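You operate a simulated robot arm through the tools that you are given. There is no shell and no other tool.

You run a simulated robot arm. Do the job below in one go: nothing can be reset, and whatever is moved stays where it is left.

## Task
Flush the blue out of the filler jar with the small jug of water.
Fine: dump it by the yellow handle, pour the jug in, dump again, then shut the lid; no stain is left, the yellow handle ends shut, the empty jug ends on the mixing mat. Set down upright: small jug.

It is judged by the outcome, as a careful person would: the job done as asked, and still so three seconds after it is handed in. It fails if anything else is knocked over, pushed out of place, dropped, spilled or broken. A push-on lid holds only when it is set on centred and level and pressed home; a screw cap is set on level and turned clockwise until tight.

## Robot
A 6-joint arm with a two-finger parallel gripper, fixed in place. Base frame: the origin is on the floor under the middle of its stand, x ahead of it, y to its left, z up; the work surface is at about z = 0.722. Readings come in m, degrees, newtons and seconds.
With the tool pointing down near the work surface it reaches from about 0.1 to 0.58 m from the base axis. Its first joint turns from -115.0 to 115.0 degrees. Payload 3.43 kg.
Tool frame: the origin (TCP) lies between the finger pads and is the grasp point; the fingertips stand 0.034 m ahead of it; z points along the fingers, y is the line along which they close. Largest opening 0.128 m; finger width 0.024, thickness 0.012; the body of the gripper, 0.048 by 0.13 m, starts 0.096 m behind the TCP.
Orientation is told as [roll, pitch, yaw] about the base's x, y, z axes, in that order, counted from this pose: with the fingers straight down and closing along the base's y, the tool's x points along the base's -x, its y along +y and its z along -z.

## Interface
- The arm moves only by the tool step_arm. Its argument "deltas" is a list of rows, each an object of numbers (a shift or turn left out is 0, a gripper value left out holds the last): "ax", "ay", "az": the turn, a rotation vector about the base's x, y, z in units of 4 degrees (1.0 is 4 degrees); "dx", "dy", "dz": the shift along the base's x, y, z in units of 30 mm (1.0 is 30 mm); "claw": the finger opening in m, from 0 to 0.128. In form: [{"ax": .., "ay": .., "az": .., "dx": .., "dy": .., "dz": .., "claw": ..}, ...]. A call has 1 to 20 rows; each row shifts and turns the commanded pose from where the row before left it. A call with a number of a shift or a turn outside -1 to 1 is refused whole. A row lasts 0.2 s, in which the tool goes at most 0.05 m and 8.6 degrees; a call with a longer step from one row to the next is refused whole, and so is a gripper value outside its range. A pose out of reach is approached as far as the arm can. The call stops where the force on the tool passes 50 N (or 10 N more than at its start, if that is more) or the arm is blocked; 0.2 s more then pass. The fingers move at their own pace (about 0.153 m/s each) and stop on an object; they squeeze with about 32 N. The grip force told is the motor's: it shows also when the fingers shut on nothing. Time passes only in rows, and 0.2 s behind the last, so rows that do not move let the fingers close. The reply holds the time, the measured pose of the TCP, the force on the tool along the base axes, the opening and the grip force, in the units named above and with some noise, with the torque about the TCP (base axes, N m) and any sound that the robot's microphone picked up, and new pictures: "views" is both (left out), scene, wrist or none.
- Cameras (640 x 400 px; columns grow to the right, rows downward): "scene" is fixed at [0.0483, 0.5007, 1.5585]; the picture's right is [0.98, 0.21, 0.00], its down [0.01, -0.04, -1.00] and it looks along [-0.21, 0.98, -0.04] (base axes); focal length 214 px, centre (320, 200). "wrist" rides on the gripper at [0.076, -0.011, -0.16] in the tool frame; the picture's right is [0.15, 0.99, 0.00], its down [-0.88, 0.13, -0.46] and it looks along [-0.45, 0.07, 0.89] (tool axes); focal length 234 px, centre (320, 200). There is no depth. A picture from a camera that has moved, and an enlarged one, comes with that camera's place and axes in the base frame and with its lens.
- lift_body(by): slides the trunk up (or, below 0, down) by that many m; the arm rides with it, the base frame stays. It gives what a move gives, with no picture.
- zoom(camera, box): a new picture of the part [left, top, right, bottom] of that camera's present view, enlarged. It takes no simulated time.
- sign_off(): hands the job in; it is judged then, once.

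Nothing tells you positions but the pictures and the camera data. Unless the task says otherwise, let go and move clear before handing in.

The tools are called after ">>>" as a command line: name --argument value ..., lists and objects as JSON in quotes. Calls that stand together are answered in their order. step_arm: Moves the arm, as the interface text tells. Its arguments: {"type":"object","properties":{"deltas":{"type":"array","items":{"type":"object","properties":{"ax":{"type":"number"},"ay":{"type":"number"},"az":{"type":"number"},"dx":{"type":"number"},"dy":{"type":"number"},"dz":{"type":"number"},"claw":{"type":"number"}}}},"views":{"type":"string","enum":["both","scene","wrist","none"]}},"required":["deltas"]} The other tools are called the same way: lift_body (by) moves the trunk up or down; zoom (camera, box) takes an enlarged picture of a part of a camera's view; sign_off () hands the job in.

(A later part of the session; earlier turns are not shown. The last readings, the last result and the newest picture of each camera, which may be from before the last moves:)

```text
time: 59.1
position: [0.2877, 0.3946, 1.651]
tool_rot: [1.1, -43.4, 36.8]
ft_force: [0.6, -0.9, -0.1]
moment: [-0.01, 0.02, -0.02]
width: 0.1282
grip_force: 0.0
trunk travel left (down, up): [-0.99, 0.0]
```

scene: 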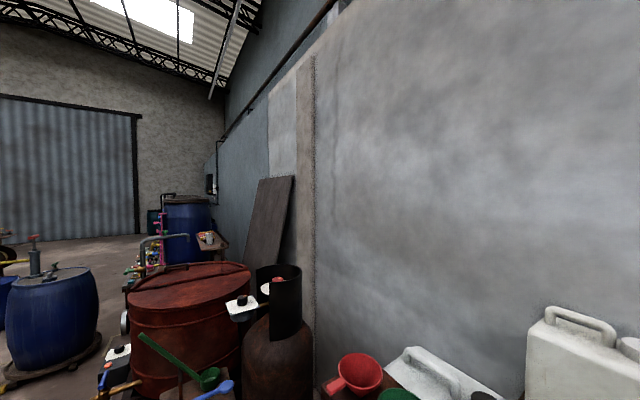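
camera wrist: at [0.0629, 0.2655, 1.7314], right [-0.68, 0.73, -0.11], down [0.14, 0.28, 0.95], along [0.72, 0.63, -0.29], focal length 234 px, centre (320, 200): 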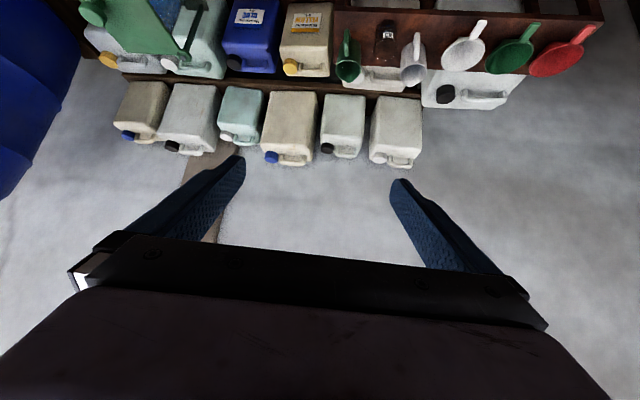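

>>> step_arm --deltas '[{"dx": 1}, {"dx": 1}, {"dx": 0.5, "dz": -0.5}, {"dz": -0.5}, {"dz": -0.5}]' --views "none"

```text
time: 60.3
position: [0.3644, 0.4024, 1.6239]
tool_rot: [0.8, -43.1, 36.9]
ft_force: [0.1, 0.4, 0.7]
moment: [-0.04, -0.01, 0.01]
width: 0.128
grip_force: 0.1
out of reach, approached as far as the arm can: row 1, 2, 3, 4, 5
trunk travel left (down, up): [-0.99, 0.0]
```

>>> step_arm --deltas '[{"ax": 0.6, "ay": -0.8}, {"ax": 0.6, "ay": -0.8}, {"ax": 0.6, "ay": -0.8}, {"ax": 0.6, "ay": -0.8}, {"ax": 0.6, "ay": -0.8}, {"ax": 0.6, "ay": -0.8}]' --views "none"

```text
time: 61.7
position: [0.3848, 0.4431, 1.6928]
tool_rot: [0.7, -63.1, 36.9]
ft_force: [-0.3, 0.0, -0.3]
moment: [0.0, -0.03, 0.0]
width: 0.1283
grip_force: 0.1
out of reach, approached as far as the arm can: row 1, 2, 3, 4, 5, 6
trunk travel left (down, up): [-0.99, 0.0]
```

>>> step_arm --deltas '[{"dz": -1}, {"dz": -1}, {"dz": -1}]' --views "none"

```text
time: 62.5
position: [0.4045, 0.4829, 1.6601]
tool_rot: [0.8, -63.0, 36.9]
ft_force: [0.3, -0.6, 0.5]
moment: [0.0, 0.01, 0.03]
width: 0.1282
grip_force: 0.1
out of reach, approached as far as the arm can: row 1, 2, 3
trunk travel left (down, up): [-0.99, 0.0]
```

>>> step_arm --deltas '[{"az": -1}, {"az": -1}, {"az": -1}, {"az": -1}, {"az": -1}, {"az": -1}]' --views "none"

```text
time: 63.9
position: [0.3902, 0.46, 1.6255]
tool_rot: [0.9, -63.1, 12.6]
ft_force: [-0.7, -0.1, 0.4]
moment: [-0.01, 0.0, 0.01]
width: 0.128
grip_force: 0.1
out of reach, approached as far as the arm can: row 2, 3, 4, 5, 6
trunk travel left (down, up): [-0.99, 0.0]
```

>>> step_arm --deltas '[{"ax": -0.87, "ay": -0.194, "az": 0.454}, {"ax": -0.87, "ay": -0.194, "az": 0.454}, {"ax": -0.87, "ay": -0.194, "az": 0.454}, {"ax": -0.87, "ay": -0.194, "az": 0.454}, {"ax": -0.87, "ay": -0.194, "az": 0.454}, {"ax": -0.87, "ay": -0.194, "az": 0.454}]' --views "none"

```text
time: 65.3
position: [0.3907, 0.4608, 1.6258]
tool_rot: [-37.9, -54.5, 57.5]
ft_force: [-0.3, -1.1, 0.3]
moment: [-0.02, -0.01, 0.04]
width: 0.1282
grip_force: 0.0
trunk travel left (down, up): [-0.99, 0.0]
```

>>> step_arm --deltas '[{"dz": -1}, {"dz": -1}, {"dz": -1}]' --views "none"

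```text
time: 66.1
position: [0.3914, 0.4586, 1.5362]
tool_rot: [-37.9, -54.6, 57.4]
ft_force: [0.5, -0.8, -0.1]
moment: [0.02, -0.04, 0.02]
width: 0.1279
grip_force: 0.1
trunk travel left (down, up): [-0.99, 0.0]
```

Rolling negative freed the arm. I'll go lower and continue rolling that way toward the camera-on-top orientation.

>>> step_arm --deltas '[{"ax": -0.87, "ay": -0.194, "az": 0.454, "dz": -0.5}, {"ax": -0.87, "ay": -0.194, "az": 0.454, "dz": -0.5}, {"ax": -0.87, "ay": -0.194, "az": 0.454, "dz": -0.5}, {"ax": -0.87, "ay": -0.194, "az": 0.454, "dz": -0.5}, {"ax": -0.87, "ay": -0.194, "az": 0.454, "dz": -0.5}, {"ax": -0.87, "ay": -0.194, "az": 0.454, "dz": -0.5}, {"ax": -0.87, "ay": -0.194, "az": 0.454}, {"ax": -0.87, "ay": -0.194, "az": 0.454}, {"ax": -0.87, "ay": -0.194, "az": 0.454}, {"ax": -0.87, "ay": -0.194, "az": 0.454}]' --views "wrist"

```text
time: 68.3
position: [0.3905, 0.4609, 1.4448]
tool_rot: [-59.6, -22.9, 90.4]
ft_force: [-1.0, 0.2, 0.3]
moment: [-0.01, 0.01, -0.03]
width: 0.1282
grip_force: 0.0
trunk travel left (down, up): [-0.99, 0.0]
camera wrist: at [0.2591, 0.3539, 1.4997], right [-0.5, 0.19, -0.84], down [-0.46, 0.76, 0.45], along [0.73, 0.62, -0.29], focal length 234 px, centre (320, 200)
```

wrist: 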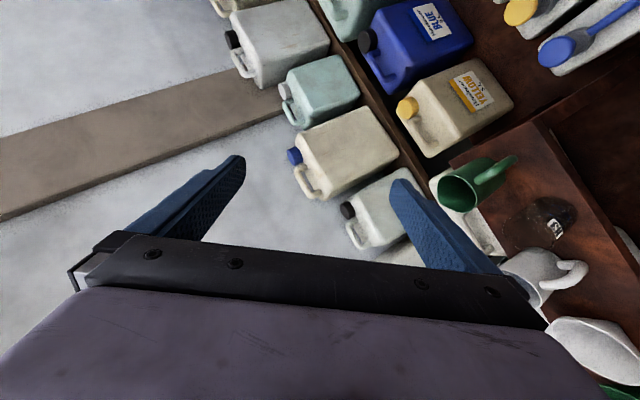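

>>> step_arm --deltas '[{"ax": -0.87, "ay": -0.194, "az": 0.454}, {"ax": -0.87, "ay": -0.194, "az": 0.454}, {"ax": -0.87, "ay": -0.194, "az": 0.454}, {"ax": -0.87, "ay": -0.194, "az": 0.454}, {"ax": -0.87, "ay": -0.194, "az": 0.454}, {"ax": -0.87, "ay": -0.194, "az": 0.454}, {"ax": -0.87, "ay": -0.194, "az": 0.454}, {"ax": -0.87, "ay": -0.194, "az": 0.454}, {"ax": -0.87, "ay": -0.194, "az": 0.454}, {"ax": -0.87, "ay": -0.194, "az": 0.454}, {"ax": -0.87, "ay": -0.194, "az": 0.454}, {"ax": -0.87, "ay": -0.194, "az": 0.454}, {"ax": -0.87, "ay": -0.194, "az": 0.454}, {"ax": -0.87, "ay": -0.194, "az": 0.454}, {"ax": -0.87, "ay": -0.194, "az": 0.454}]' --views "none"

```text
time: 71.5
position: [0.3909, 0.4597, 1.4451]
tool_rot: [-57.2, 30.1, 120.1]
ft_force: [-0.6, -0.1, 0.5]
moment: [-0.02, 0.01, 0.0]
width: 0.1282
grip_force: 0.1
trunk travel left (down, up): [-0.99, 0.0]
```

>>> step_arm --deltas '[{"ax": -0.87, "ay": -0.194, "az": 0.454}, {"ax": -0.87, "ay": -0.194, "az": 0.454}, {"ax": -0.87, "ay": -0.194, "az": 0.454}, {"ax": -0.87, "ay": -0.194, "az": 0.454}, {"ax": -0.87, "ay": -0.194, "az": 0.454}, {"ax": -0.87, "ay": -0.194, "az": 0.454}, {"ax": -0.87, "ay": -0.194, "az": 0.454}, {"ax": -0.87, "ay": -0.194, "az": 0.454}, {"ax": -0.87, "ay": -0.194, "az": 0.454}, {"ax": -0.87, "ay": -0.194, "az": 0.454}, {"ax": -0.87, "ay": -0.194, "az": 0.454}, {"ax": -0.87, "ay": -0.194, "az": 0.454}, {"ax": -0.87, "ay": -0.194, "az": 0.454}, {"ax": -0.87, "ay": -0.194, "az": 0.454}]' --views "wrist"

```text
time: 74.5
position: [0.391, 0.4603, 1.4447]
tool_rot: [1.6, 62.8, -166.6]
ft_force: [-0.2, 1.2, 0.0]
moment: [-0.01, -0.01, -0.05]
width: 0.1279
grip_force: 0.0
trunk travel left (down, up): [-0.99, 0.0]
camera wrist: at [0.2825, 0.4506, 1.5861], right [0.27, -0.95, 0.14], down [-0.76, -0.3, -0.57], along [0.59, 0.05, -0.81], focal length 234 px, centre (320, 200)
```

wrist: 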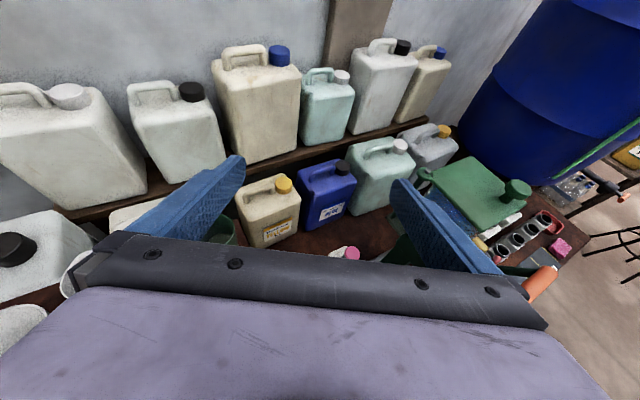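

The wrist is now turned over with the camera on top and pictures upright. Next I'll close the opening somewhat and bring the gripper in front of and slightly above the lid knob.

>>> step_arm --deltas '[{"ax": 0.218, "ay": -0.976, "claw": 0.09}, {"ax": 0.218, "ay": -0.976}, {"ax": 0.218, "ay": -0.976}, {"ax": 0.218, "ay": -0.976}]' --views "none"

>>> step_arm --deltas '[{"dx": 0.2, "dy": -0.85, "dz": -0.2}, {"dx": 0.2, "dy": -0.85, "dz": -0.2}, {"dx": 0.2, "dy": -0.85, "dz": -0.2}, {"dx": 0.2, "dy": -0.85, "dz": -0.2}, {"dx": 0.2, "dy": -0.85, "dz": -0.2}, {"dx": 0.2, "dy": -0.85, "dz": -0.2}, {"dx": 0.2, "dy": -0.85, "dz": -0.2}, {"dx": 0.2, "dy": -0.85, "dz": -0.2}]' --views "wrist"

```text
time: 75.5
position: [0.3897, 0.46, 1.4451]
tool_rot: [2.3, 78.9, -166.1]
ft_force: [1.2, 0.4, -0.3]
moment: [-0.02, 0.01, -0.01]
width: 0.0898
grip_force: 0.1
trunk travel left (down, up): [-0.99, 0.0]
```

```text
time: 77.3
position: [0.4387, 0.2546, 1.3972]
tool_rot: [2.2, 78.8, -166.1]
ft_force: [0.4, 0.3, -0.7]
moment: [0.03, -0.01, 0.03]
width: 0.0899
grip_force: 0.1
trunk travel left (down, up): [-0.99, 0.0]
camera wrist: at [0.2975, 0.2373, 1.5027], right [0.23, -0.96, 0.15], down [-0.58, -0.26, -0.77], along [0.78, 0.09, -0.61], focal length 234 px, centre (320, 200)
```

wrist: 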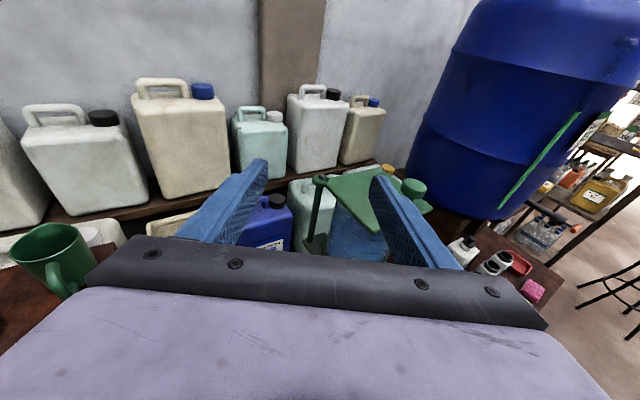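

The knob is confirmed at ≈(0.645, 0.13, 1.30). Moving to a pre-grasp pose in front of it.

>>> step_arm --deltas '[{"dx": 0.4, "dy": -0.83, "dz": -0.35}, {"dx": 0.4, "dy": -0.83, "dz": -0.35}, {"dx": 0.4, "dy": -0.83, "dz": -0.35}, {"dx": 0.4, "dy": -0.83, "dz": -0.35}, {"dx": 0.4, "dy": -0.83, "dz": -0.35}, {"dx": 0.4, "dy": -0.83, "dz": -0.35}]' --views "wrist"

```text
time: 78.7
position: [0.5081, 0.1314, 1.3453]
tool_rot: [2.6, 78.7, -166.1]
ft_force: [0.8, -0.8, -0.3]
moment: [-0.01, -0.02, -0.03]
width: 0.0901
grip_force: 0.1
out of reach, approached as far as the arm can: row 4, 5, 6
trunk travel left (down, up): [-0.99, 0.0]
camera wrist: at [0.3666, 0.1155, 1.4517], right [0.22, -0.96, 0.15], down [-0.58, -0.26, -0.77], along [0.78, 0.09, -0.62], focal length 234 px, centre (320, 200)
```

wrist: 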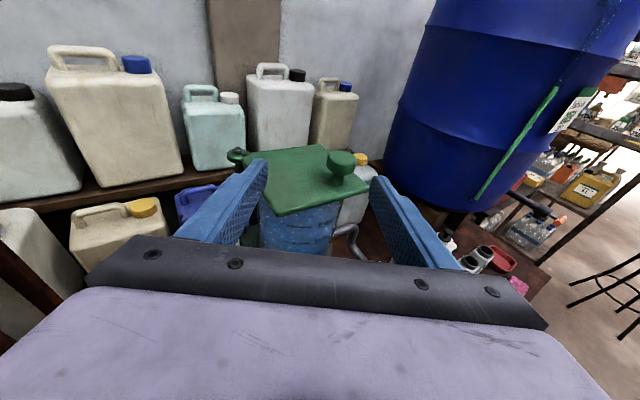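

>>> step_arm --deltas '[{"dx": 0.3, "dz": -0.5}, {"dx": 0.5, "dz": -0.5}, {"dx": 0.8, "dz": -0.2, "dy": -0.05}, {"dx": 0.8, "dz": -0.1, "dy": -0.05}]' --views "wrist"

```text
time: 79.7
position: [0.57, 0.1617, 1.3139]
tool_rot: [2.9, 78.6, -165.9]
ft_force: [0.6, -0.2, 0.1]
moment: [0.02, 0.01, -0.03]
width: 0.0901
grip_force: 0.0
out of reach, approached as far as the arm can: row 1, 2, 3, 4
trunk travel left (down, up): [-0.99, 0.0]
camera wrist: at [0.4285, 0.1448, 1.4198], right [0.22, -0.96, 0.15], down [-0.58, -0.26, -0.77], along [0.78, 0.08, -0.62], focal length 234 px, centre (320, 200)
```

wrist: 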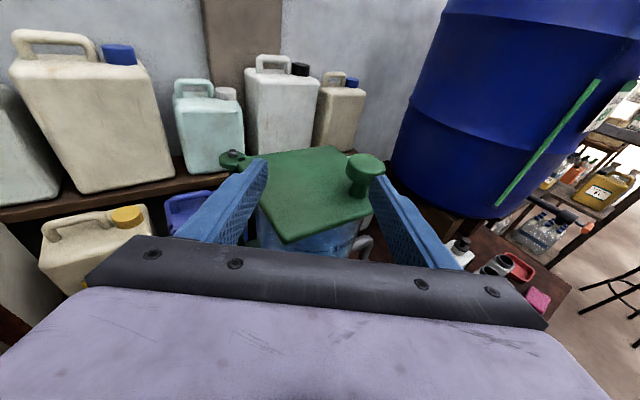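

The arm only bends rightward in this wrist configuration, so I'll approach the knob with the tool heading a bit more to the right. Backing off slightly and turning.

>>> step_arm --deltas '[{"dx": -0.5, "dz": 0.3}, {"az": -1}, {"az": -1}, {"az": -1}, {"az": -1}, {"az": -1}, {"az": -1}]' --views "none"

```text
time: 81.3
position: [0.5548, 0.1611, 1.3228]
tool_rot: [2.8, 78.7, 170.4]
ft_force: [0.3, 0.4, 0.5]
moment: [-0.05, -0.01, 0.0]
width: 0.0898
grip_force: 0.0
trunk travel left (down, up): [-0.99, 0.0]
```

>>> step_arm --deltas '[{"dy": -0.47, "dz": -0.3}, {"dx": 0.5, "dy": -0.1, "dz": -0.3}]' --views "wrist"

```text
time: 81.9
position: [0.5711, 0.1436, 1.3042]
tool_rot: [2.5, 78.7, 170.1]
ft_force: [-0.6, 0.1, -0.3]
moment: [-0.01, -0.01, -0.02]
width: 0.0898
grip_force: 0.0
trunk travel left (down, up): [-0.99, 0.0]
camera wrist: at [0.4345, 0.1853, 1.4107], right [-0.18, -0.97, 0.15], down [-0.63, 0.0, -0.77], along [0.75, -0.24, -0.62], focal length 234 px, centre (320, 200)
```

wrist: 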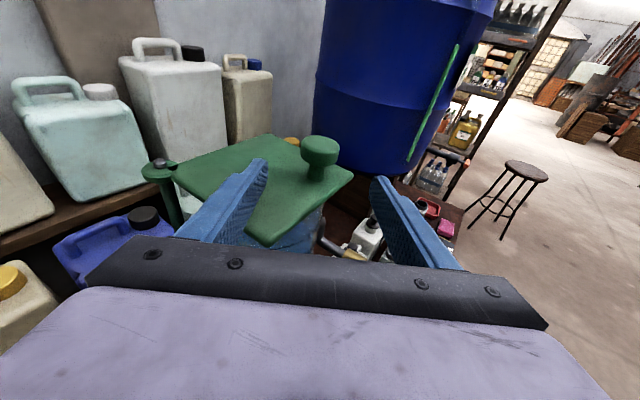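

Aligned with the knob. Advancing onto it.

>>> step_arm --deltas '[{"dx": 0.8, "dy": -0.17}, {"dx": 0.8, "dy": -0.17}, {"dx": 0.8, "dy": -0.17, "dz": -0.1}]' --views "wrist"

```text
time: 82.7
position: [0.6428, 0.1284, 1.3008]
tool_rot: [2.4, 78.7, 170.1]
ft_force: [-0.6, 0.7, -0.2]
moment: [-0.02, -0.03, -0.01]
width: 0.0901
grip_force: 0.0
trunk travel left (down, up): [-0.99, 0.0]
camera wrist: at [0.5068, 0.1689, 1.4078], right [-0.18, -0.97, 0.15], down [-0.63, 0.0, -0.77], along [0.75, -0.24, -0.62], focal length 234 px, centre (320, 200)
```

wrist: 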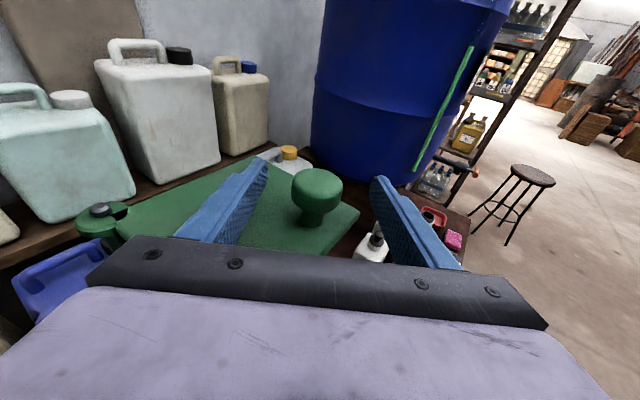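

The knob cap is right between the pads. Closing the fingers on it.

>>> step_arm --deltas '[{"claw": 0.05}, {"claw": 0.0}, {"claw": 0.0}]' --views "wrist"

```text
time: 83.5
position: [0.641, 0.1303, 1.303]
tool_rot: [2.6, 78.8, 170.4]
ft_force: [-0.5, 8.7, 2.0]
moment: [0.41, 0.19, 0.27]
width: 0.0392
grip_force: 44.4
trunk travel left (down, up): [-0.99, 0.0]
camera wrist: at [0.5048, 0.1714, 1.4085], right [-0.18, -0.97, 0.15], down [-0.63, 0.0, -0.77], along [0.75, -0.24, -0.61], focal length 234 px, centre (320, 200)
```

wrist: 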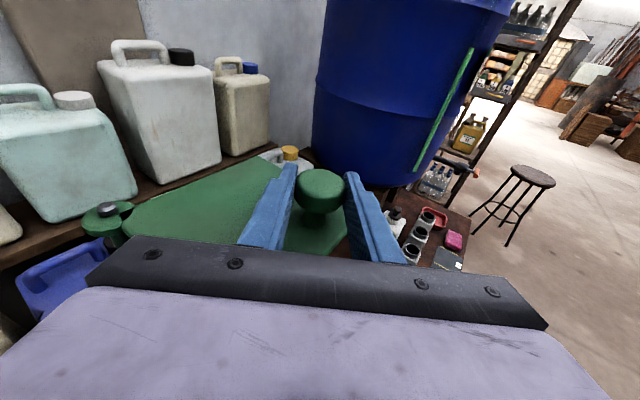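

The knob is held (0.039 m wide). Now gently pulling the lid around its post, clockwise from above, checking forces.

>>> step_arm --deltas '[{"dx": -0.43, "dy": 0.06}, {"dx": -0.43, "dy": 0.09}]' --views "wrist"

```text
time: 84.1
position: [0.6156, 0.1339, 1.3026]
tool_rot: [2.7, 79.0, 170.4]
ft_force: [1.7, 7.4, 4.6]
moment: [0.23, -0.17, -0.11]
width: 0.0382
grip_force: 45.0
trunk travel left (down, up): [-0.99, 0.0]
camera wrist: at [0.4794, 0.1756, 1.4083], right [-0.18, -0.97, 0.15], down [-0.63, 0.0, -0.78], along [0.75, -0.24, -0.61], focal length 234 px, centre (320, 200)
```

wrist: 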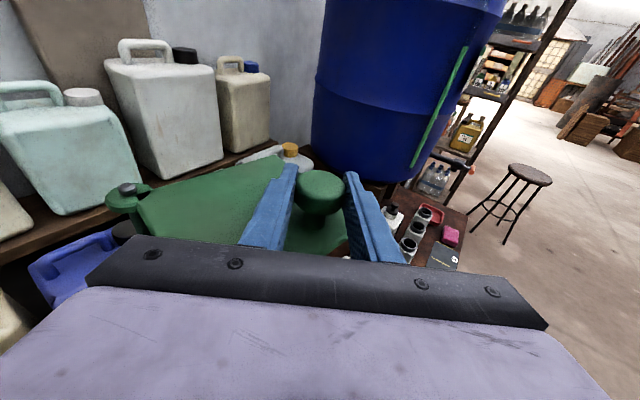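

The lid swings easily. Continuing along the arc.

>>> step_arm --deltas '[{"dx": -0.42, "dy": 0.13}, {"dx": -0.41, "dy": 0.17}, {"dx": -0.39, "dy": 0.2}, {"dx": -0.37, "dy": 0.23}, {"dx": -0.35, "dy": 0.27}, {"dx": -0.32, "dy": 0.3}]' --views "wrist"

```text
time: 85.5
position: [0.5454, 0.1674, 1.3022]
tool_rot: [2.6, 78.6, 169.9]
ft_force: [-5.2, -8.4, 6.5]
moment: [0.04, -0.33, -0.37]
width: 0.0388
grip_force: 44.6
trunk travel left (down, up): [-0.99, 0.0]
camera wrist: at [0.4092, 0.2096, 1.4086], right [-0.18, -0.97, 0.15], down [-0.63, 0.0, -0.77], along [0.75, -0.24, -0.62], focal length 234 px, centre (320, 200)
```

wrist: 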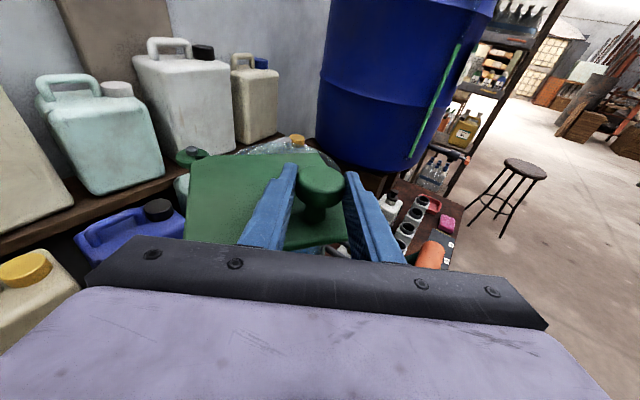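

>>> step_arm --deltas '[{"dx": -0.25, "dy": 0.4}, {"dx": -0.25, "dy": 0.4}, {"dx": -0.22, "dy": 0.4}, {"dx": -0.19, "dy": 0.4}, {"dx": -0.15, "dy": 0.42}, {"dx": -0.12, "dy": 0.42}]' --views "wrist"

```text
time: 86.9
position: [0.5017, 0.2442, 1.3039]
tool_rot: [2.9, 78.7, 170.6]
ft_force: [-38.1, -8.6, -6.8]
moment: [0.18, -0.07, 0.14]
width: 0.0384
grip_force: 44.8
trunk travel left (down, up): [-0.99, 0.0]
camera wrist: at [0.3661, 0.2851, 1.4089], right [-0.18, -0.97, 0.15], down [-0.63, 0.0, -0.77], along [0.75, -0.24, -0.61], focal length 234 px, centre (320, 200)
```

wrist: 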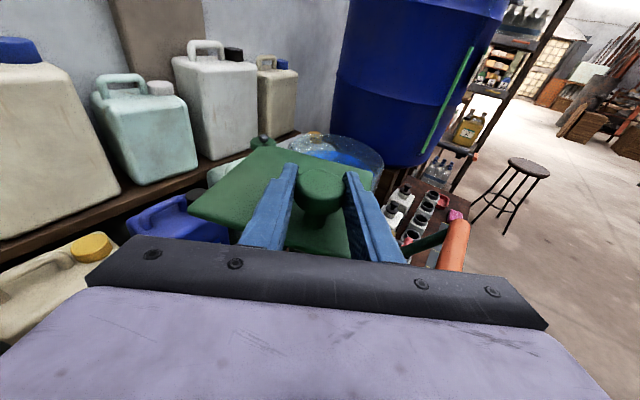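

The lid is nearly open; there's a 38 N push toward −x, so my arc is slightly tight. Relieving by moving slightly outward while continuing.

>>> step_arm --deltas '[{"dx": -0.2}]' --views "none"

```text
time: 87.3
position: [0.5025, 0.2427, 1.3032]
tool_rot: [2.2, 78.8, 169.9]
ft_force: [-20.3, -4.9, -6.6]
moment: [-0.06, 0.89, 0.05]
width: 0.0386
grip_force: 45.0
trunk travel left (down, up): [-0.99, 0.0]
```

>>> step_arm --deltas '[{"dx": -0.18, "dy": 0.35}, {"dx": -0.12, "dy": 0.4}, {"dx": 0.0, "dy": 0.4}]' --views "wrist"

```text
time: 88.1
position: [0.4982, 0.278, 1.3038]
tool_rot: [1.6, 78.8, 169.6]
ft_force: [-3.7, -4.6, -4.2]
moment: [0.11, -0.27, -0.72]
width: 0.0392
grip_force: 45.1
trunk travel left (down, up): [-0.99, 0.0]
camera wrist: at [0.3605, 0.3193, 1.4091], right [-0.18, -0.97, 0.15], down [-0.63, 0.0, -0.78], along [0.75, -0.24, -0.61], focal length 234 px, centre (320, 200)
```

wrist: 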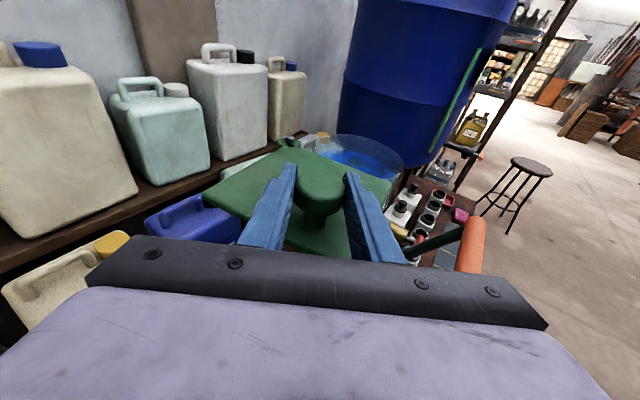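

The lid is about 90° open and I see blue liquid in the jar. A little further for margin, then release.

>>> step_arm --deltas '[{"dx": 0.06, "dy": 0.4}, {"dx": 0.1, "dy": 0.4}]' --views "none"

>>> step_arm --deltas '[{"claw": 0.09}, {"claw": 0.09}]' --views "wrist"

```text
time: 88.7
position: [0.5014, 0.3022, 1.3019]
tool_rot: [2.2, 78.9, 170.1]
ft_force: [-7.8, 0.3, -2.6]
moment: [0.25, -0.13, -0.18]
width: 0.039
grip_force: 44.8
trunk travel left (down, up): [-0.99, 0.0]
```

```text
time: 89.3
position: [0.5024, 0.3024, 1.3026]
tool_rot: [2.3, 78.8, 170.1]
ft_force: [0.4, -0.2, 0.5]
moment: [0.01, -0.01, -0.01]
width: 0.0901
grip_force: 0.0
trunk travel left (down, up): [-0.99, 0.0]
camera wrist: at [0.3664, 0.344, 1.4084], right [-0.18, -0.97, 0.15], down [-0.63, 0.0, -0.77], along [0.75, -0.24, -0.61], focal length 234 px, centre (320, 200)
```

wrist: 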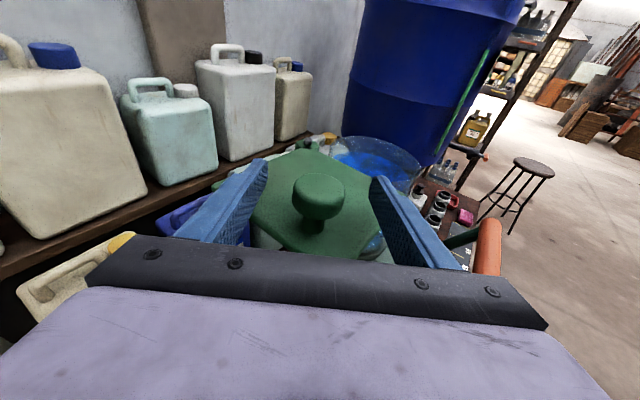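

Lid released open. Backing straight out and taking a look at the jar.

>>> step_arm --deltas '[{"dx": -0.8, "dy": 0.18, "dz": 0.17}, {"dx": -0.8, "dy": 0.18, "dz": 0.17}, {"dx": -0.8, "dy": 0.18, "dz": 0.17}, {"dx": -0.4, "dy": 0.1, "dz": 1}]' --views "wrist"

>>> zoom --camera "wrist" --box '[240, 100, 460, 240]'

```text
time: 90.3
position: [0.4182, 0.3206, 1.3481]
tool_rot: [2.2, 78.6, 169.9]
ft_force: [0.0, -0.7, 0.7]
moment: [-0.03, 0.03, 0.0]
width: 0.0899
grip_force: 0.1
trunk travel left (down, up): [-0.99, 0.0]
camera wrist: at [0.2814, 0.3622, 1.4538], right [-0.18, -0.97, 0.15], down [-0.63, 0.0, -0.77], along [0.75, -0.24, -0.61], focal length 234 px, centre (320, 200)
```

wrist: 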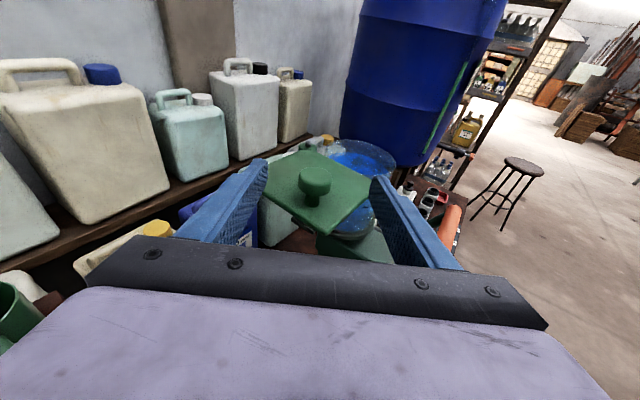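

```text
2.86 times, centred on (350, 170) of wrist
camera zoom: at [0.2814, 0.3622, 1.4538], right [-0.18, -0.97, 0.15], down [-0.63, 0.0, -0.77], along [0.75, -0.24, -0.61], focal length 669 px, centre (234, 286)
```

zoom: 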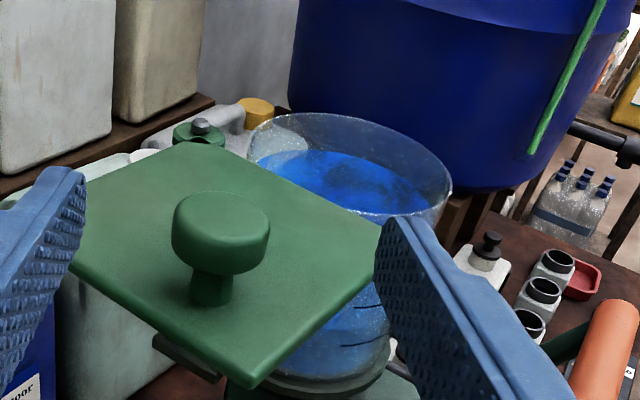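

The jar holds blue liquid. Next is the yellow handle low on the column (≈(0.62, 0.137, 0.82), a 7 cm bar along the bench direction). I'll close the fingers, move to a free column of space left of the lever, and go down with the trunk.

>>> step_arm --deltas '[{"dx": -0.1, "dy": -0.8, "claw": 0.02}, {"dx": -0.1, "dy": -0.8}, {"dx": -0.1, "dy": -0.8}, {"dx": -0.1, "dy": -0.8}, {"dx": -0.1, "dy": -0.8}, {"dx": -0.1, "dy": -0.8}]' --views "none"

```text
time: 91.7
position: [0.4005, 0.1764, 1.3474]
tool_rot: [1.9, 78.7, 169.6]
ft_force: [0.4, 0.0, -0.3]
moment: [0.01, -0.02, 0.04]
width: 0.0199
grip_force: 0.1
trunk travel left (down, up): [-0.99, 0.0]
```

>>> lift_body --by -0.2

>>> step_arm --deltas '[{"dz": 0}]' --views "both"

```text
time: 93.9
position: [0.3995, 0.1779, 1.148]
tool_rot: [2.3, 78.7, 170.0]
ft_force: [0.4, -0.9, 0.5]
moment: [0.02, -0.03, -0.01]
width: 0.0203
grip_force: 0.2
trunk travel left (down, up): [-0.79, 0.2]
```

```text
time: 94.3
position: [0.4002, 0.1785, 1.1484]
tool_rot: [2.4, 78.8, 170.2]
ft_force: [-0.7, 0.4, -0.2]
moment: [-0.01, 0.0, 0.02]
width: 0.0201
grip_force: 0.1
trunk travel left (down, up): [-0.79, 0.2]
camera wrist: at [0.2639, 0.2196, 1.2537], right [-0.18, -0.97, 0.15], down [-0.63, 0.0, -0.77], along [0.75, -0.24, -0.61], focal length 234 px, centre (320, 200)
```

scene: 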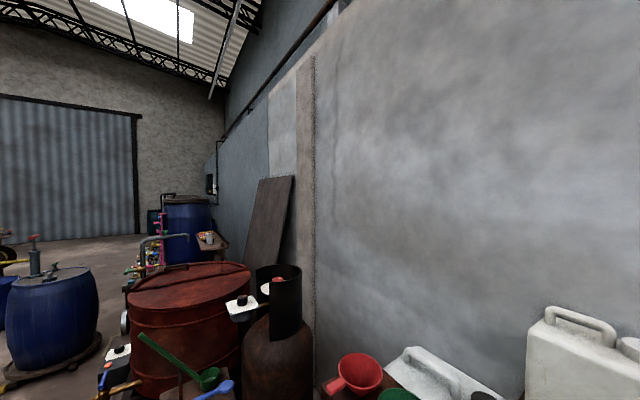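
wrist: 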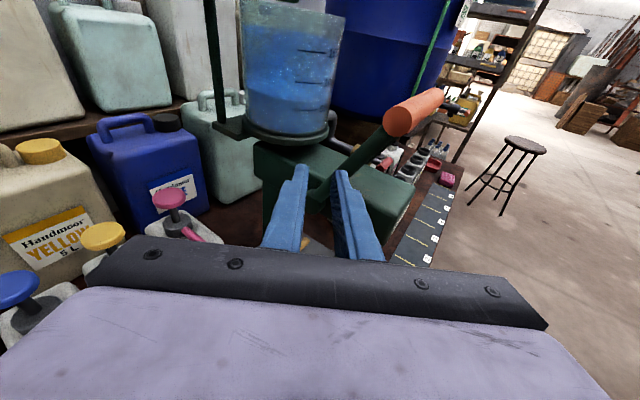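

>>> zoom --camera "wrist" --box '[200, 0, 380, 180]'

>>> lift_body --by -0.17

>>> step_arm --deltas '[{"dz": 0}]' --views "wrist"

```text
2.22 times, centred on (290, 90) of wrist
camera zoom: at [0.2639, 0.2196, 1.2537], right [-0.18, -0.97, 0.15], down [-0.63, 0.0, -0.77], along [0.75, -0.24, -0.61], focal length 520 px, centre (387, 444)
```

zoom: 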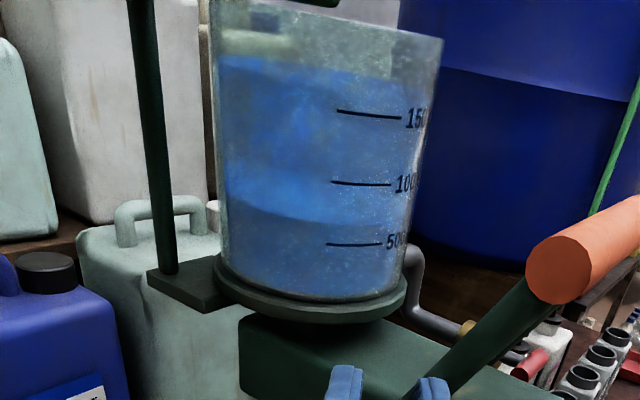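

```text
time: 96.2
position: [0.3997, 0.1788, 0.9773]
tool_rot: [2.3, 78.8, 170.1]
ft_force: [0.1, 0.3, 0.7]
moment: [-0.02, 0.01, 0.03]
width: 0.0202
grip_force: 0.2
trunk travel left (down, up): [-0.62, 0.37]
```

```text
time: 96.6
position: [0.4003, 0.1776, 0.9786]
tool_rot: [2.4, 78.8, 170.1]
ft_force: [-0.1, -0.1, -0.3]
moment: [0.0, 0.03, -0.02]
width: 0.0199
grip_force: 0.0
trunk travel left (down, up): [-0.62, 0.37]
camera wrist: at [0.2639, 0.2196, 1.0837], right [-0.18, -0.97, 0.15], down [-0.63, 0.0, -0.77], along [0.75, -0.24, -0.61], focal length 234 px, centre (320, 200)
```

wrist: 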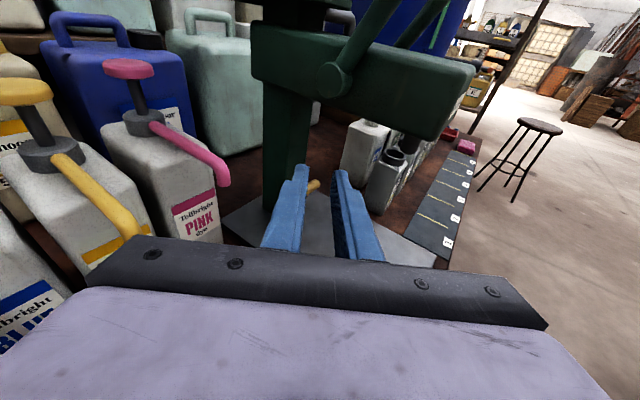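

Now I can see the yellow handle beyond the fingers. I'll open them to look between.

>>> step_arm --deltas '[{"claw": 0.075}, {"claw": 0.075}]' --views "wrist"

>>> zoom --camera "wrist" --box '[270, 150, 370, 215]'

```text
time: 97.2
position: [0.4012, 0.1783, 0.9775]
tool_rot: [2.3, 78.8, 170.1]
ft_force: [0.0, 0.0, -0.8]
moment: [0.04, -0.02, 0.02]
width: 0.075
grip_force: 0.1
trunk travel left (down, up): [-0.62, 0.37]
camera wrist: at [0.2639, 0.2196, 1.0837], right [-0.18, -0.97, 0.15], down [-0.63, 0.0, -0.77], along [0.75, -0.24, -0.61], focal length 234 px, centre (320, 200)
```

wrist: 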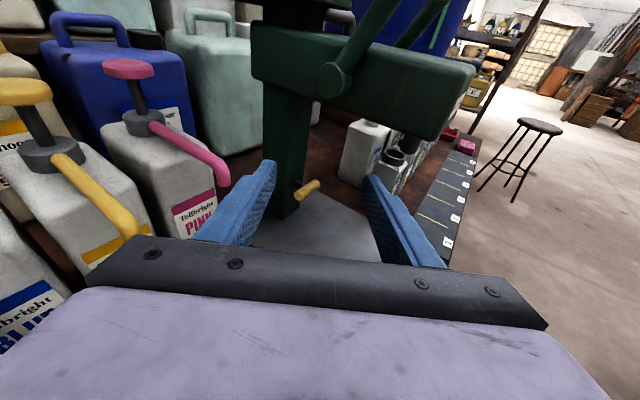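

```text
6.15 times, centred on (320, 182) of wrist
camera zoom: at [0.2639, 0.2196, 1.0837], right [-0.18, -0.97, 0.15], down [-0.63, 0.0, -0.77], along [0.75, -0.24, -0.61], focal length 1441 px, centre (320, 308)
```

zoom: 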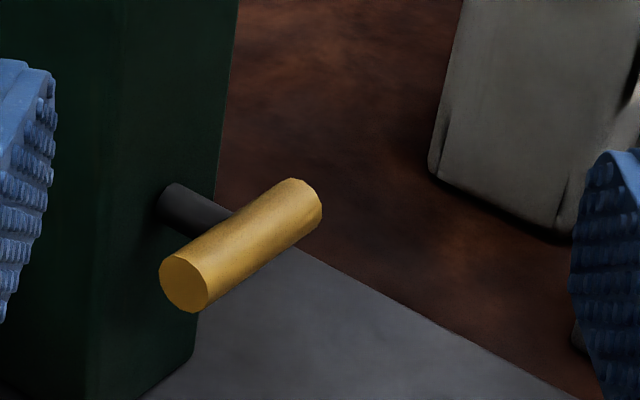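

The handle is a T-bar on a shaft from the column front — most likely a quarter-turn valve. I want the tool aligned with the shaft (heading 45°), so I'll first unroll the wrist back to its normal side.

>>> step_arm --deltas '[{"ax": 0.957, "ay": -0.214, "az": -0.198, "claw": 0.06}, {"ax": 0.957, "ay": -0.214, "az": -0.198}, {"ax": 0.957, "ay": -0.214, "az": -0.198}, {"ax": 0.957, "ay": -0.214, "az": -0.198}, {"ax": 0.957, "ay": -0.214, "az": -0.198}, {"ax": 0.957, "ay": -0.214, "az": -0.198}, {"ax": 0.957, "ay": -0.214, "az": -0.198}, {"ax": 0.957, "ay": -0.214, "az": -0.198}, {"ax": 0.957, "ay": -0.214, "az": -0.198}, {"ax": 0.957, "ay": -0.214, "az": -0.198}, {"ax": 0.957, "ay": -0.214, "az": -0.198}, {"ax": 0.957, "ay": -0.214, "az": -0.198}, {"ax": 0.957, "ay": -0.214, "az": -0.198}, {"ax": 0.957, "ay": -0.214, "az": -0.198}, {"ax": 0.957, "ay": -0.214, "az": -0.198}, {"ax": 0.957, "ay": -0.214, "az": -0.198}, {"ax": 0.957, "ay": -0.214, "az": -0.198}, {"ax": 0.957, "ay": -0.214, "az": -0.198}, {"ax": 0.957, "ay": -0.214, "az": -0.198}, {"ax": 0.957, "ay": -0.214, "az": -0.198}]' --views "wrist"

```text
time: 101.4
position: [0.4004, 0.1786, 0.9777]
tool_rot: [-78.9, 10.2, 79.3]
ft_force: [-0.2, 0.9, 0.5]
moment: [0.02, 0.01, -0.01]
width: 0.0599
grip_force: 0.1
trunk travel left (down, up): [-0.62, 0.37]
camera wrist: at [0.2356, 0.1405, 1.0333], right [-0.25, -0.27, -0.93], down [-0.3, 0.93, -0.19], along [0.92, 0.23, -0.31], focal length 234 px, centre (320, 200)
```

wrist: 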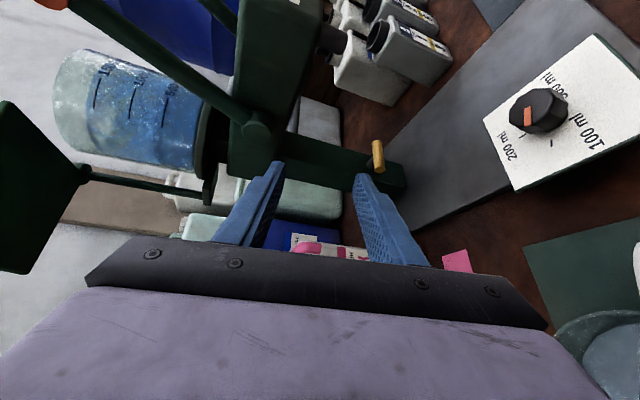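

>>> step_arm --deltas '[{"ax": 0.957, "ay": -0.214, "az": -0.198}, {"ax": 0.957, "ay": -0.214, "az": -0.198}, {"ax": 0.957, "ay": -0.214, "az": -0.198}, {"ax": 0.957, "ay": -0.214, "az": -0.198}, {"ax": 0.957, "ay": -0.214, "az": -0.198}, {"ax": 0.957, "ay": -0.214, "az": -0.198}, {"ax": 0.957, "ay": -0.214, "az": -0.198}, {"ax": 0.957, "ay": -0.214, "az": -0.198}, {"ax": 0.957, "ay": -0.214, "az": -0.198}, {"ax": 0.957, "ay": -0.214, "az": -0.198}, {"ax": 0.957, "ay": -0.214, "az": -0.198}, {"ax": 0.957, "ay": -0.214, "az": -0.198}, {"ax": 0.957, "ay": -0.214, "az": -0.198}, {"ax": 0.957, "ay": -0.214, "az": -0.198}, {"ax": 0.957, "ay": -0.214, "az": -0.198}, {"ax": 0.957, "ay": -0.214, "az": -0.198}]' --views "none"

```text
time: 104.8
position: [0.3994, 0.178, 0.9783]
tool_rot: [-71.4, -52.2, 62.1]
ft_force: [0.2, 0.4, 0.2]
moment: [-0.01, -0.02, 0.01]
width: 0.0601
grip_force: 0.0
trunk travel left (down, up): [-0.62, 0.37]
```

>>> step_arm --deltas '[{"ax": 0.957, "ay": -0.214, "az": -0.198}, {"ax": 0.957, "ay": -0.214, "az": -0.198}, {"ax": 0.957, "ay": -0.214, "az": -0.198}, {"ax": 0.957, "ay": -0.214, "az": -0.198}, {"ax": 0.957, "ay": -0.214, "az": -0.198}, {"ax": 0.957, "ay": -0.214, "az": -0.198}, {"ax": 0.957, "ay": -0.214, "az": -0.198}, {"ax": 0.957, "ay": -0.214, "az": -0.198}, {"ax": 0.957, "ay": -0.214, "az": -0.198}]' --views "none"

```text
time: 106.8
position: [0.3999, 0.1781, 0.9783]
tool_rot: [-1.5, -78.5, -11.4]
ft_force: [-0.2, -0.9, 0.5]
moment: [0.01, -0.01, 0.02]
width: 0.0602
grip_force: 0.1
trunk travel left (down, up): [-0.62, 0.37]
```

Back in the normal roll. Now I'll tilt the tool down to about 45°.

>>> step_arm --deltas '[{"ax": 0.198, "ay": 0.98}, {"ax": 0.198, "ay": 0.98}, {"ax": 0.198, "ay": 0.98}, {"ax": 0.198, "ay": 0.98}, {"ax": 0.198, "ay": 0.98}, {"ax": 0.198, "ay": 0.98}, {"ax": 0.198, "ay": 0.98}, {"ax": 0.198, "ay": 0.98}]' --views "wrist"

```text
time: 108.6
position: [0.4006, 0.1785, 0.9788]
tool_rot: [-1.7, -46.3, -11.3]
ft_force: [0.7, -0.3, 1.3]
moment: [0.01, -0.01, -0.01]
width: 0.0599
grip_force: 0.1
trunk travel left (down, up): [-0.62, 0.37]
camera wrist: at [0.2341, 0.204, 1.0335], right [0.11, 0.99, -0.13], down [0.3, 0.09, 0.95], along [0.95, -0.15, -0.29], focal length 234 px, centre (320, 200)
```

wrist: 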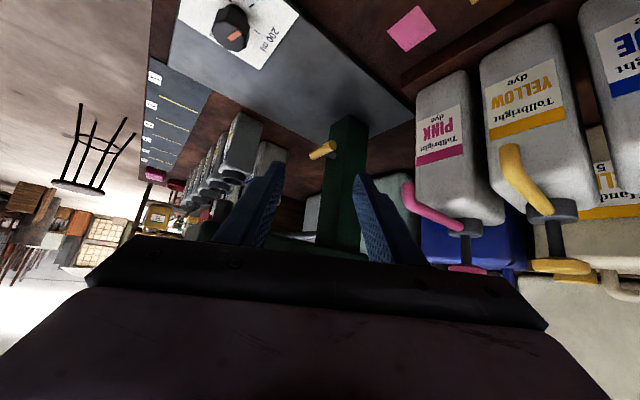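

Next I'll raise the trunk (so the arm hangs down and has more room near the base), then swing around in front of the machine at a safe distance.

>>> lift_body --by 0.25

>>> step_arm --deltas '[{"dx": -0.5, "dy": -0.1, "dz": -0.3}, {"dx": -0.5, "dy": -0.1, "dz": -0.3}, {"dx": -0.5, "dy": -0.1, "dz": -0.3}, {"dx": -0.5, "dy": -0.1, "dz": -0.3}, {"dx": -0.5, "dy": -0.1, "dz": -0.3}, {"dx": -0.5, "dy": -0.1, "dz": -0.3}]' --views "none"

```text
time: 111.2
position: [0.4003, 0.1788, 1.2266]
tool_rot: [-1.7, -46.6, -11.2]
ft_force: [-1.0, 0.2, 0.3]
moment: [0.01, 0.03, 0.01]
width: 0.0599
grip_force: 0.1
trunk travel left (down, up): [-0.87, 0.12]
```

```text
time: 112.6
position: [0.3099, 0.1591, 1.1739]
tool_rot: [-1.6, -46.5, -11.3]
ft_force: [0.6, 0.2, -0.5]
moment: [-0.03, 0.02, 0.01]
width: 0.0601
grip_force: 0.1
trunk travel left (down, up): [-0.87, 0.12]
```

>>> step_arm --deltas '[{"ax": 0.196, "ay": 0.98}, {"ax": 0.196, "ay": 0.98}, {"ax": 0.196, "ay": 0.98}, {"ax": 0.196, "ay": 0.98}, {"ax": 0.196, "ay": 0.98, "dx": -0.3, "dy": -0.3}, {"dx": -0.3, "dy": -0.5}, {"dx": -0.3, "dy": -0.5}]' --views "none"

```text
time: 114.2
position: [0.3075, 0.1567, 1.1652]
tool_rot: [-1.8, -26.5, -11.2]
ft_force: [-0.1, -0.8, -0.5]
moment: [-0.02, 0.01, 0.02]
width: 0.0604
grip_force: 0.2
out of reach, approached as far as the arm can: row 2, 5, 6, 7
trunk travel left (down, up): [-0.87, 0.12]
```

>>> step_arm --deltas '[{"dx": 0.25, "dy": -0.55, "dz": -0.2, "az": 1}, {"dx": 0.25, "dy": -0.55, "dz": -0.2, "az": 1}, {"dx": 0.25, "dy": -0.55, "dz": -0.2, "az": 1}, {"dx": 0.25, "dy": -0.55, "dz": -0.2, "az": 1}]' --views "none"

```text
time: 115.2
position: [0.3601, 0.1119, 1.1295]
tool_rot: [-1.7, -26.4, 4.8]
ft_force: [0.4, 0.1, 0.7]
moment: [0.0, -0.02, -0.03]
width: 0.0604
grip_force: 0.0
out of reach, approached as far as the arm can: row 1, 2, 3, 4
trunk travel left (down, up): [-0.87, 0.12]
```

>>> lift_body --by 0.12

>>> step_arm --deltas '[{"dz": -0.8, "dx": -0.4, "dy": 0.1}, {"dz": -0.8, "dx": -0.4, "dy": 0.1}, {"dz": -0.8, "dx": -0.4, "dy": 0.1}, {"dz": -0.8}, {"dz": -0.8}, {"dz": -0.8}, {"dz": -0.8}, {"dz": -0.8}]' --views "none"

```text
time: 116.7
position: [0.3605, 0.1115, 1.2482]
tool_rot: [-1.7, -26.4, 4.8]
ft_force: [-0.3, 0.9, -0.2]
moment: [0.01, 0.03, 0.01]
width: 0.0601
grip_force: 0.0
trunk travel left (down, up): [-0.99, 0.0]
```

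```text
time: 118.5
position: [0.3604, 0.1491, 1.0721]
tool_rot: [-1.8, -26.2, 4.9]
ft_force: [0.8, 0.1, 0.1]
moment: [-0.05, 0.02, -0.01]
width: 0.0601
grip_force: 0.1
out of reach, approached as far as the arm can: row 2, 3, 4, 5, 6, 8
trunk travel left (down, up): [-0.99, 0.0]
```

>>> step_arm --deltas '[{"dz": -0.8}, {"dz": -0.8}, {"dz": -0.8}, {"dz": -0.8}]' --views "wrist"

```text
time: 119.5
position: [0.3716, 0.1599, 0.9943]
tool_rot: [-2.2, -26.1, 5.0]
ft_force: [-0.7, -0.1, -0.1]
moment: [0.0, 0.0, -0.05]
width: 0.0601
grip_force: 0.0
out of reach, approached as far as the arm can: row 3, 4
trunk travel left (down, up): [-0.99, 0.0]
camera wrist: at [0.2345, 0.1427, 1.1052], right [-0.2, 0.97, -0.1], down [0.58, 0.2, 0.79], along [0.79, 0.1, -0.6], focal length 234 px, centre (320, 200)
```

wrist: 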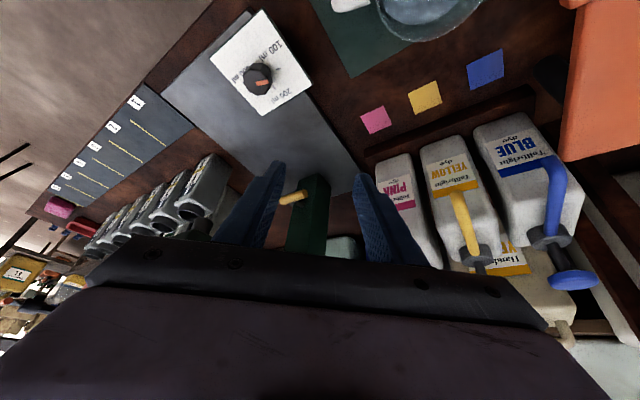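

Working with the trunk high makes the forearm too steep. I'll go back to a lower trunk with the forearm level: raise the arm, lower the trunk, and then point the tool down to swing around.

>>> step_arm --deltas '[{"dz": 0.9}, {"dz": 0.9}, {"dz": 0.9}, {"dz": 0.9}, {"dz": 0.9}, {"dz": 0.9}, {"dz": 0.9}, {"dz": 0.9}]' --views "none"

>>> lift_body --by -0.2

```text
time: 121.3
position: [0.3716, 0.1607, 1.2119]
tool_rot: [-1.7, -26.3, 4.7]
ft_force: [0.4, -0.1, 0.2]
moment: [-0.02, 0.02, 0.02]
width: 0.06
grip_force: 0.0
trunk travel left (down, up): [-0.99, 0.0]
```

```text
time: 123.4
position: [0.3728, 0.1602, 1.0114]
tool_rot: [-1.7, -26.4, 4.7]
ft_force: [-0.1, 1.2, -0.7]
moment: [-0.01, -0.02, -0.06]
width: 0.0602
grip_force: 0.0
trunk travel left (down, up): [-0.79, 0.2]
```

>>> step_arm --deltas '[{"ax": -0.08, "ay": 1, "dz": 0.5}, {"ax": -0.08, "ay": 1, "dz": 0.5}, {"ax": -0.08, "ay": 1, "dz": 0.5}, {"ax": -0.08, "ay": 1, "dz": 0.5}, {"ax": -0.08, "ay": 1}, {"ax": -0.08, "ay": 1}]' --views "none"

```text
time: 124.8
position: [0.3726, 0.1603, 1.0694]
tool_rot: [-1.6, -2.3, 4.7]
ft_force: [0.7, -0.2, 0.0]
moment: [0.0, 0.04, 0.01]
width: 0.0599
grip_force: 0.1
trunk travel left (down, up): [-0.79, 0.2]
```

>>> step_arm --deltas '[{"dx": -0.7, "dy": -0.78}, {"dx": -0.7, "dy": -0.78}, {"dx": -0.7, "dy": -0.78}, {"az": 1}, {"az": 1}, {"az": 1}, {"az": 1}, {"az": 1}, {"az": 1}, {"az": 1}, {"az": 1}, {"az": 1}, {"az": 1}]' --views "none"

```text
time: 127.6
position: [0.3098, 0.0891, 1.0694]
tool_rot: [-1.7, -2.4, 44.8]
ft_force: [0.6, -0.4, 0.5]
moment: [0.0, 0.0, 0.0]
width: 0.06
grip_force: 0.1
trunk travel left (down, up): [-0.79, 0.2]
```

Working freely now. Moving across the front of the machine to face the handle along its shaft.

>>> step_arm --deltas '[{"dx": 0.5, "dy": -1}, {"dx": 0.5, "dy": -1}, {"dx": 0.5, "dy": -1}, {"dx": 0.5, "dy": -0.8}, {"dx": 0.7, "dy": -0.7}, {"dx": 0.7, "dy": -0.7}]' --views "wrist"

```text
time: 129.0
position: [0.4118, -0.0667, 1.0698]
tool_rot: [-1.5, -2.3, 44.8]
ft_force: [0.4, -0.4, -1.1]
moment: [0.01, -0.01, 0.03]
width: 0.0599
grip_force: 0.0
trunk travel left (down, up): [-0.79, 0.2]
camera wrist: at [0.3584, -0.13, 1.2267], right [-0.8, 0.6, -0.03], down [0.51, 0.71, 0.49], along [0.32, 0.37, -0.87], focal length 234 px, centre (320, 200)
```

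wrist: 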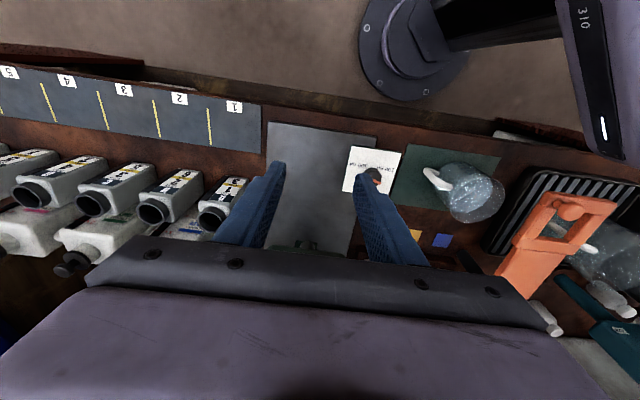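

Good vantage here; let me also look at the jug while it's in view.

>>> zoom --camera "wrist" --box '[380, 120, 540, 240]'

>>> step_arm --deltas '[{"ax": 0.707, "ay": -0.707, "dz": -0.5}, {"ax": 0.707, "ay": -0.707, "dz": -0.5}, {"ax": 0.707, "ay": -0.707, "dz": -0.5}, {"ax": 0.707, "ay": -0.707, "dz": -0.5}, {"ax": 0.707, "ay": -0.707, "dz": -0.5}, {"ax": 0.707, "ay": -0.707}, {"ax": 0.707, "ay": -0.707}, {"ax": 0.707, "ay": -0.707}, {"ax": 0.707, "ay": -0.707}, {"ax": 0.707, "ay": -0.707}]' --views "wrist"

```text
3.33 times, centred on (460, 180) of wrist
camera zoom: at [0.3584, -0.13, 1.2267], right [-0.8, 0.6, -0.03], down [0.51, 0.71, 0.49], along [0.32, 0.37, -0.87], focal length 781 px, centre (-147, 267)
```

zoom: 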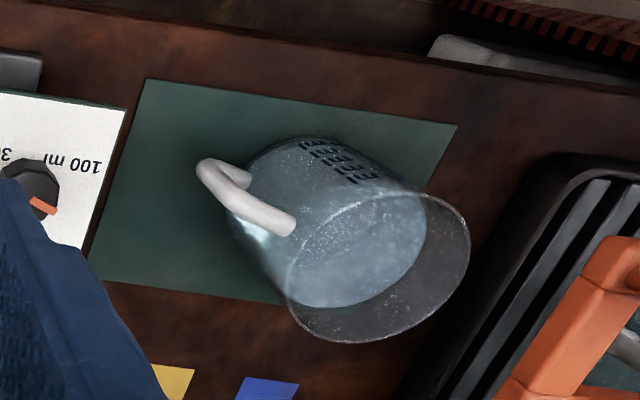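

```text
time: 131.2
position: [0.4111, -0.0652, 0.9949]
tool_rot: [-1.3, -42.3, 44.7]
ft_force: [-0.6, 0.3, -0.4]
moment: [0.01, -0.02, 0.0]
width: 0.0599
grip_force: 0.0
trunk travel left (down, up): [-0.79, 0.2]
camera wrist: at [0.2993, -0.1864, 1.0624], right [-0.76, 0.64, -0.12], down [0.15, 0.34, 0.93], along [0.63, 0.69, -0.35], focal length 234 px, centre (320, 200)
```

wrist: 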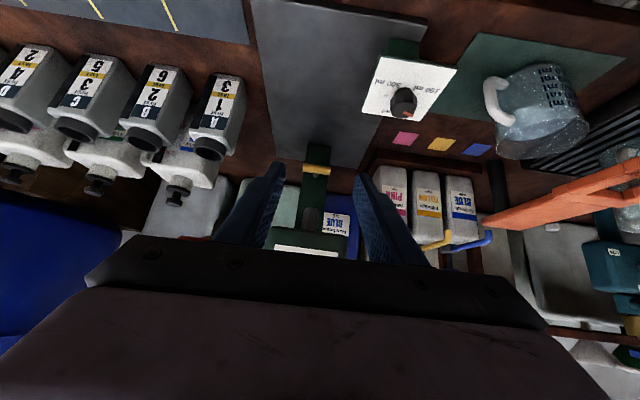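

The T-bar is dead ahead now. Continue tilting up and lowering to its height.

>>> step_arm --deltas '[{"ax": 0.707, "ay": -0.707, "dz": -0.6}, {"ax": 0.707, "ay": -0.707, "dz": -0.6}, {"ax": 0.707, "ay": -0.707, "dz": -0.6}, {"ax": 0.707, "ay": -0.707, "dz": -0.6}, {"ax": 0.707, "ay": -0.707, "dz": -0.6}, {"ax": 0.707, "ay": -0.707, "dz": -0.6}, {"ax": 0.707, "ay": -0.707, "dz": -0.4}, {"ax": 0.707, "ay": -0.707}]' --views "wrist"

```text
time: 133.0
position: [0.4348, -0.0951, 0.9011]
tool_rot: [0.3, -74.4, 43.2]
ft_force: [-0.5, 0.1, 0.0]
moment: [-0.01, 0.01, 0.01]
width: 0.0601
grip_force: 0.0
out of reach, approached as far as the arm can: row 6, 7, 8
trunk travel left (down, up): [-0.79, 0.2]
camera wrist: at [0.3161, -0.223, 0.8719], right [-0.71, 0.69, -0.14], down [-0.23, -0.04, 0.97], along [0.66, 0.72, 0.19], focal length 234 px, centre (320, 200)
```

wrist: 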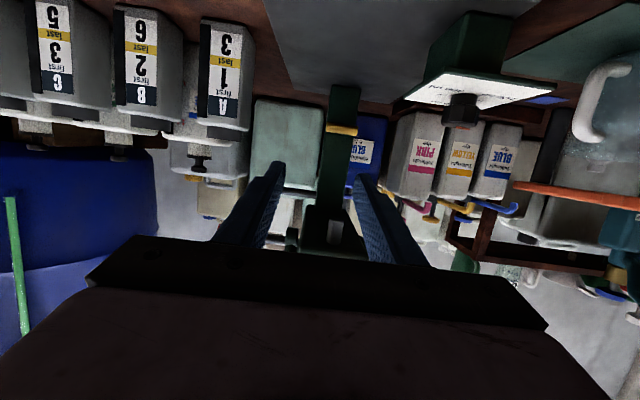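

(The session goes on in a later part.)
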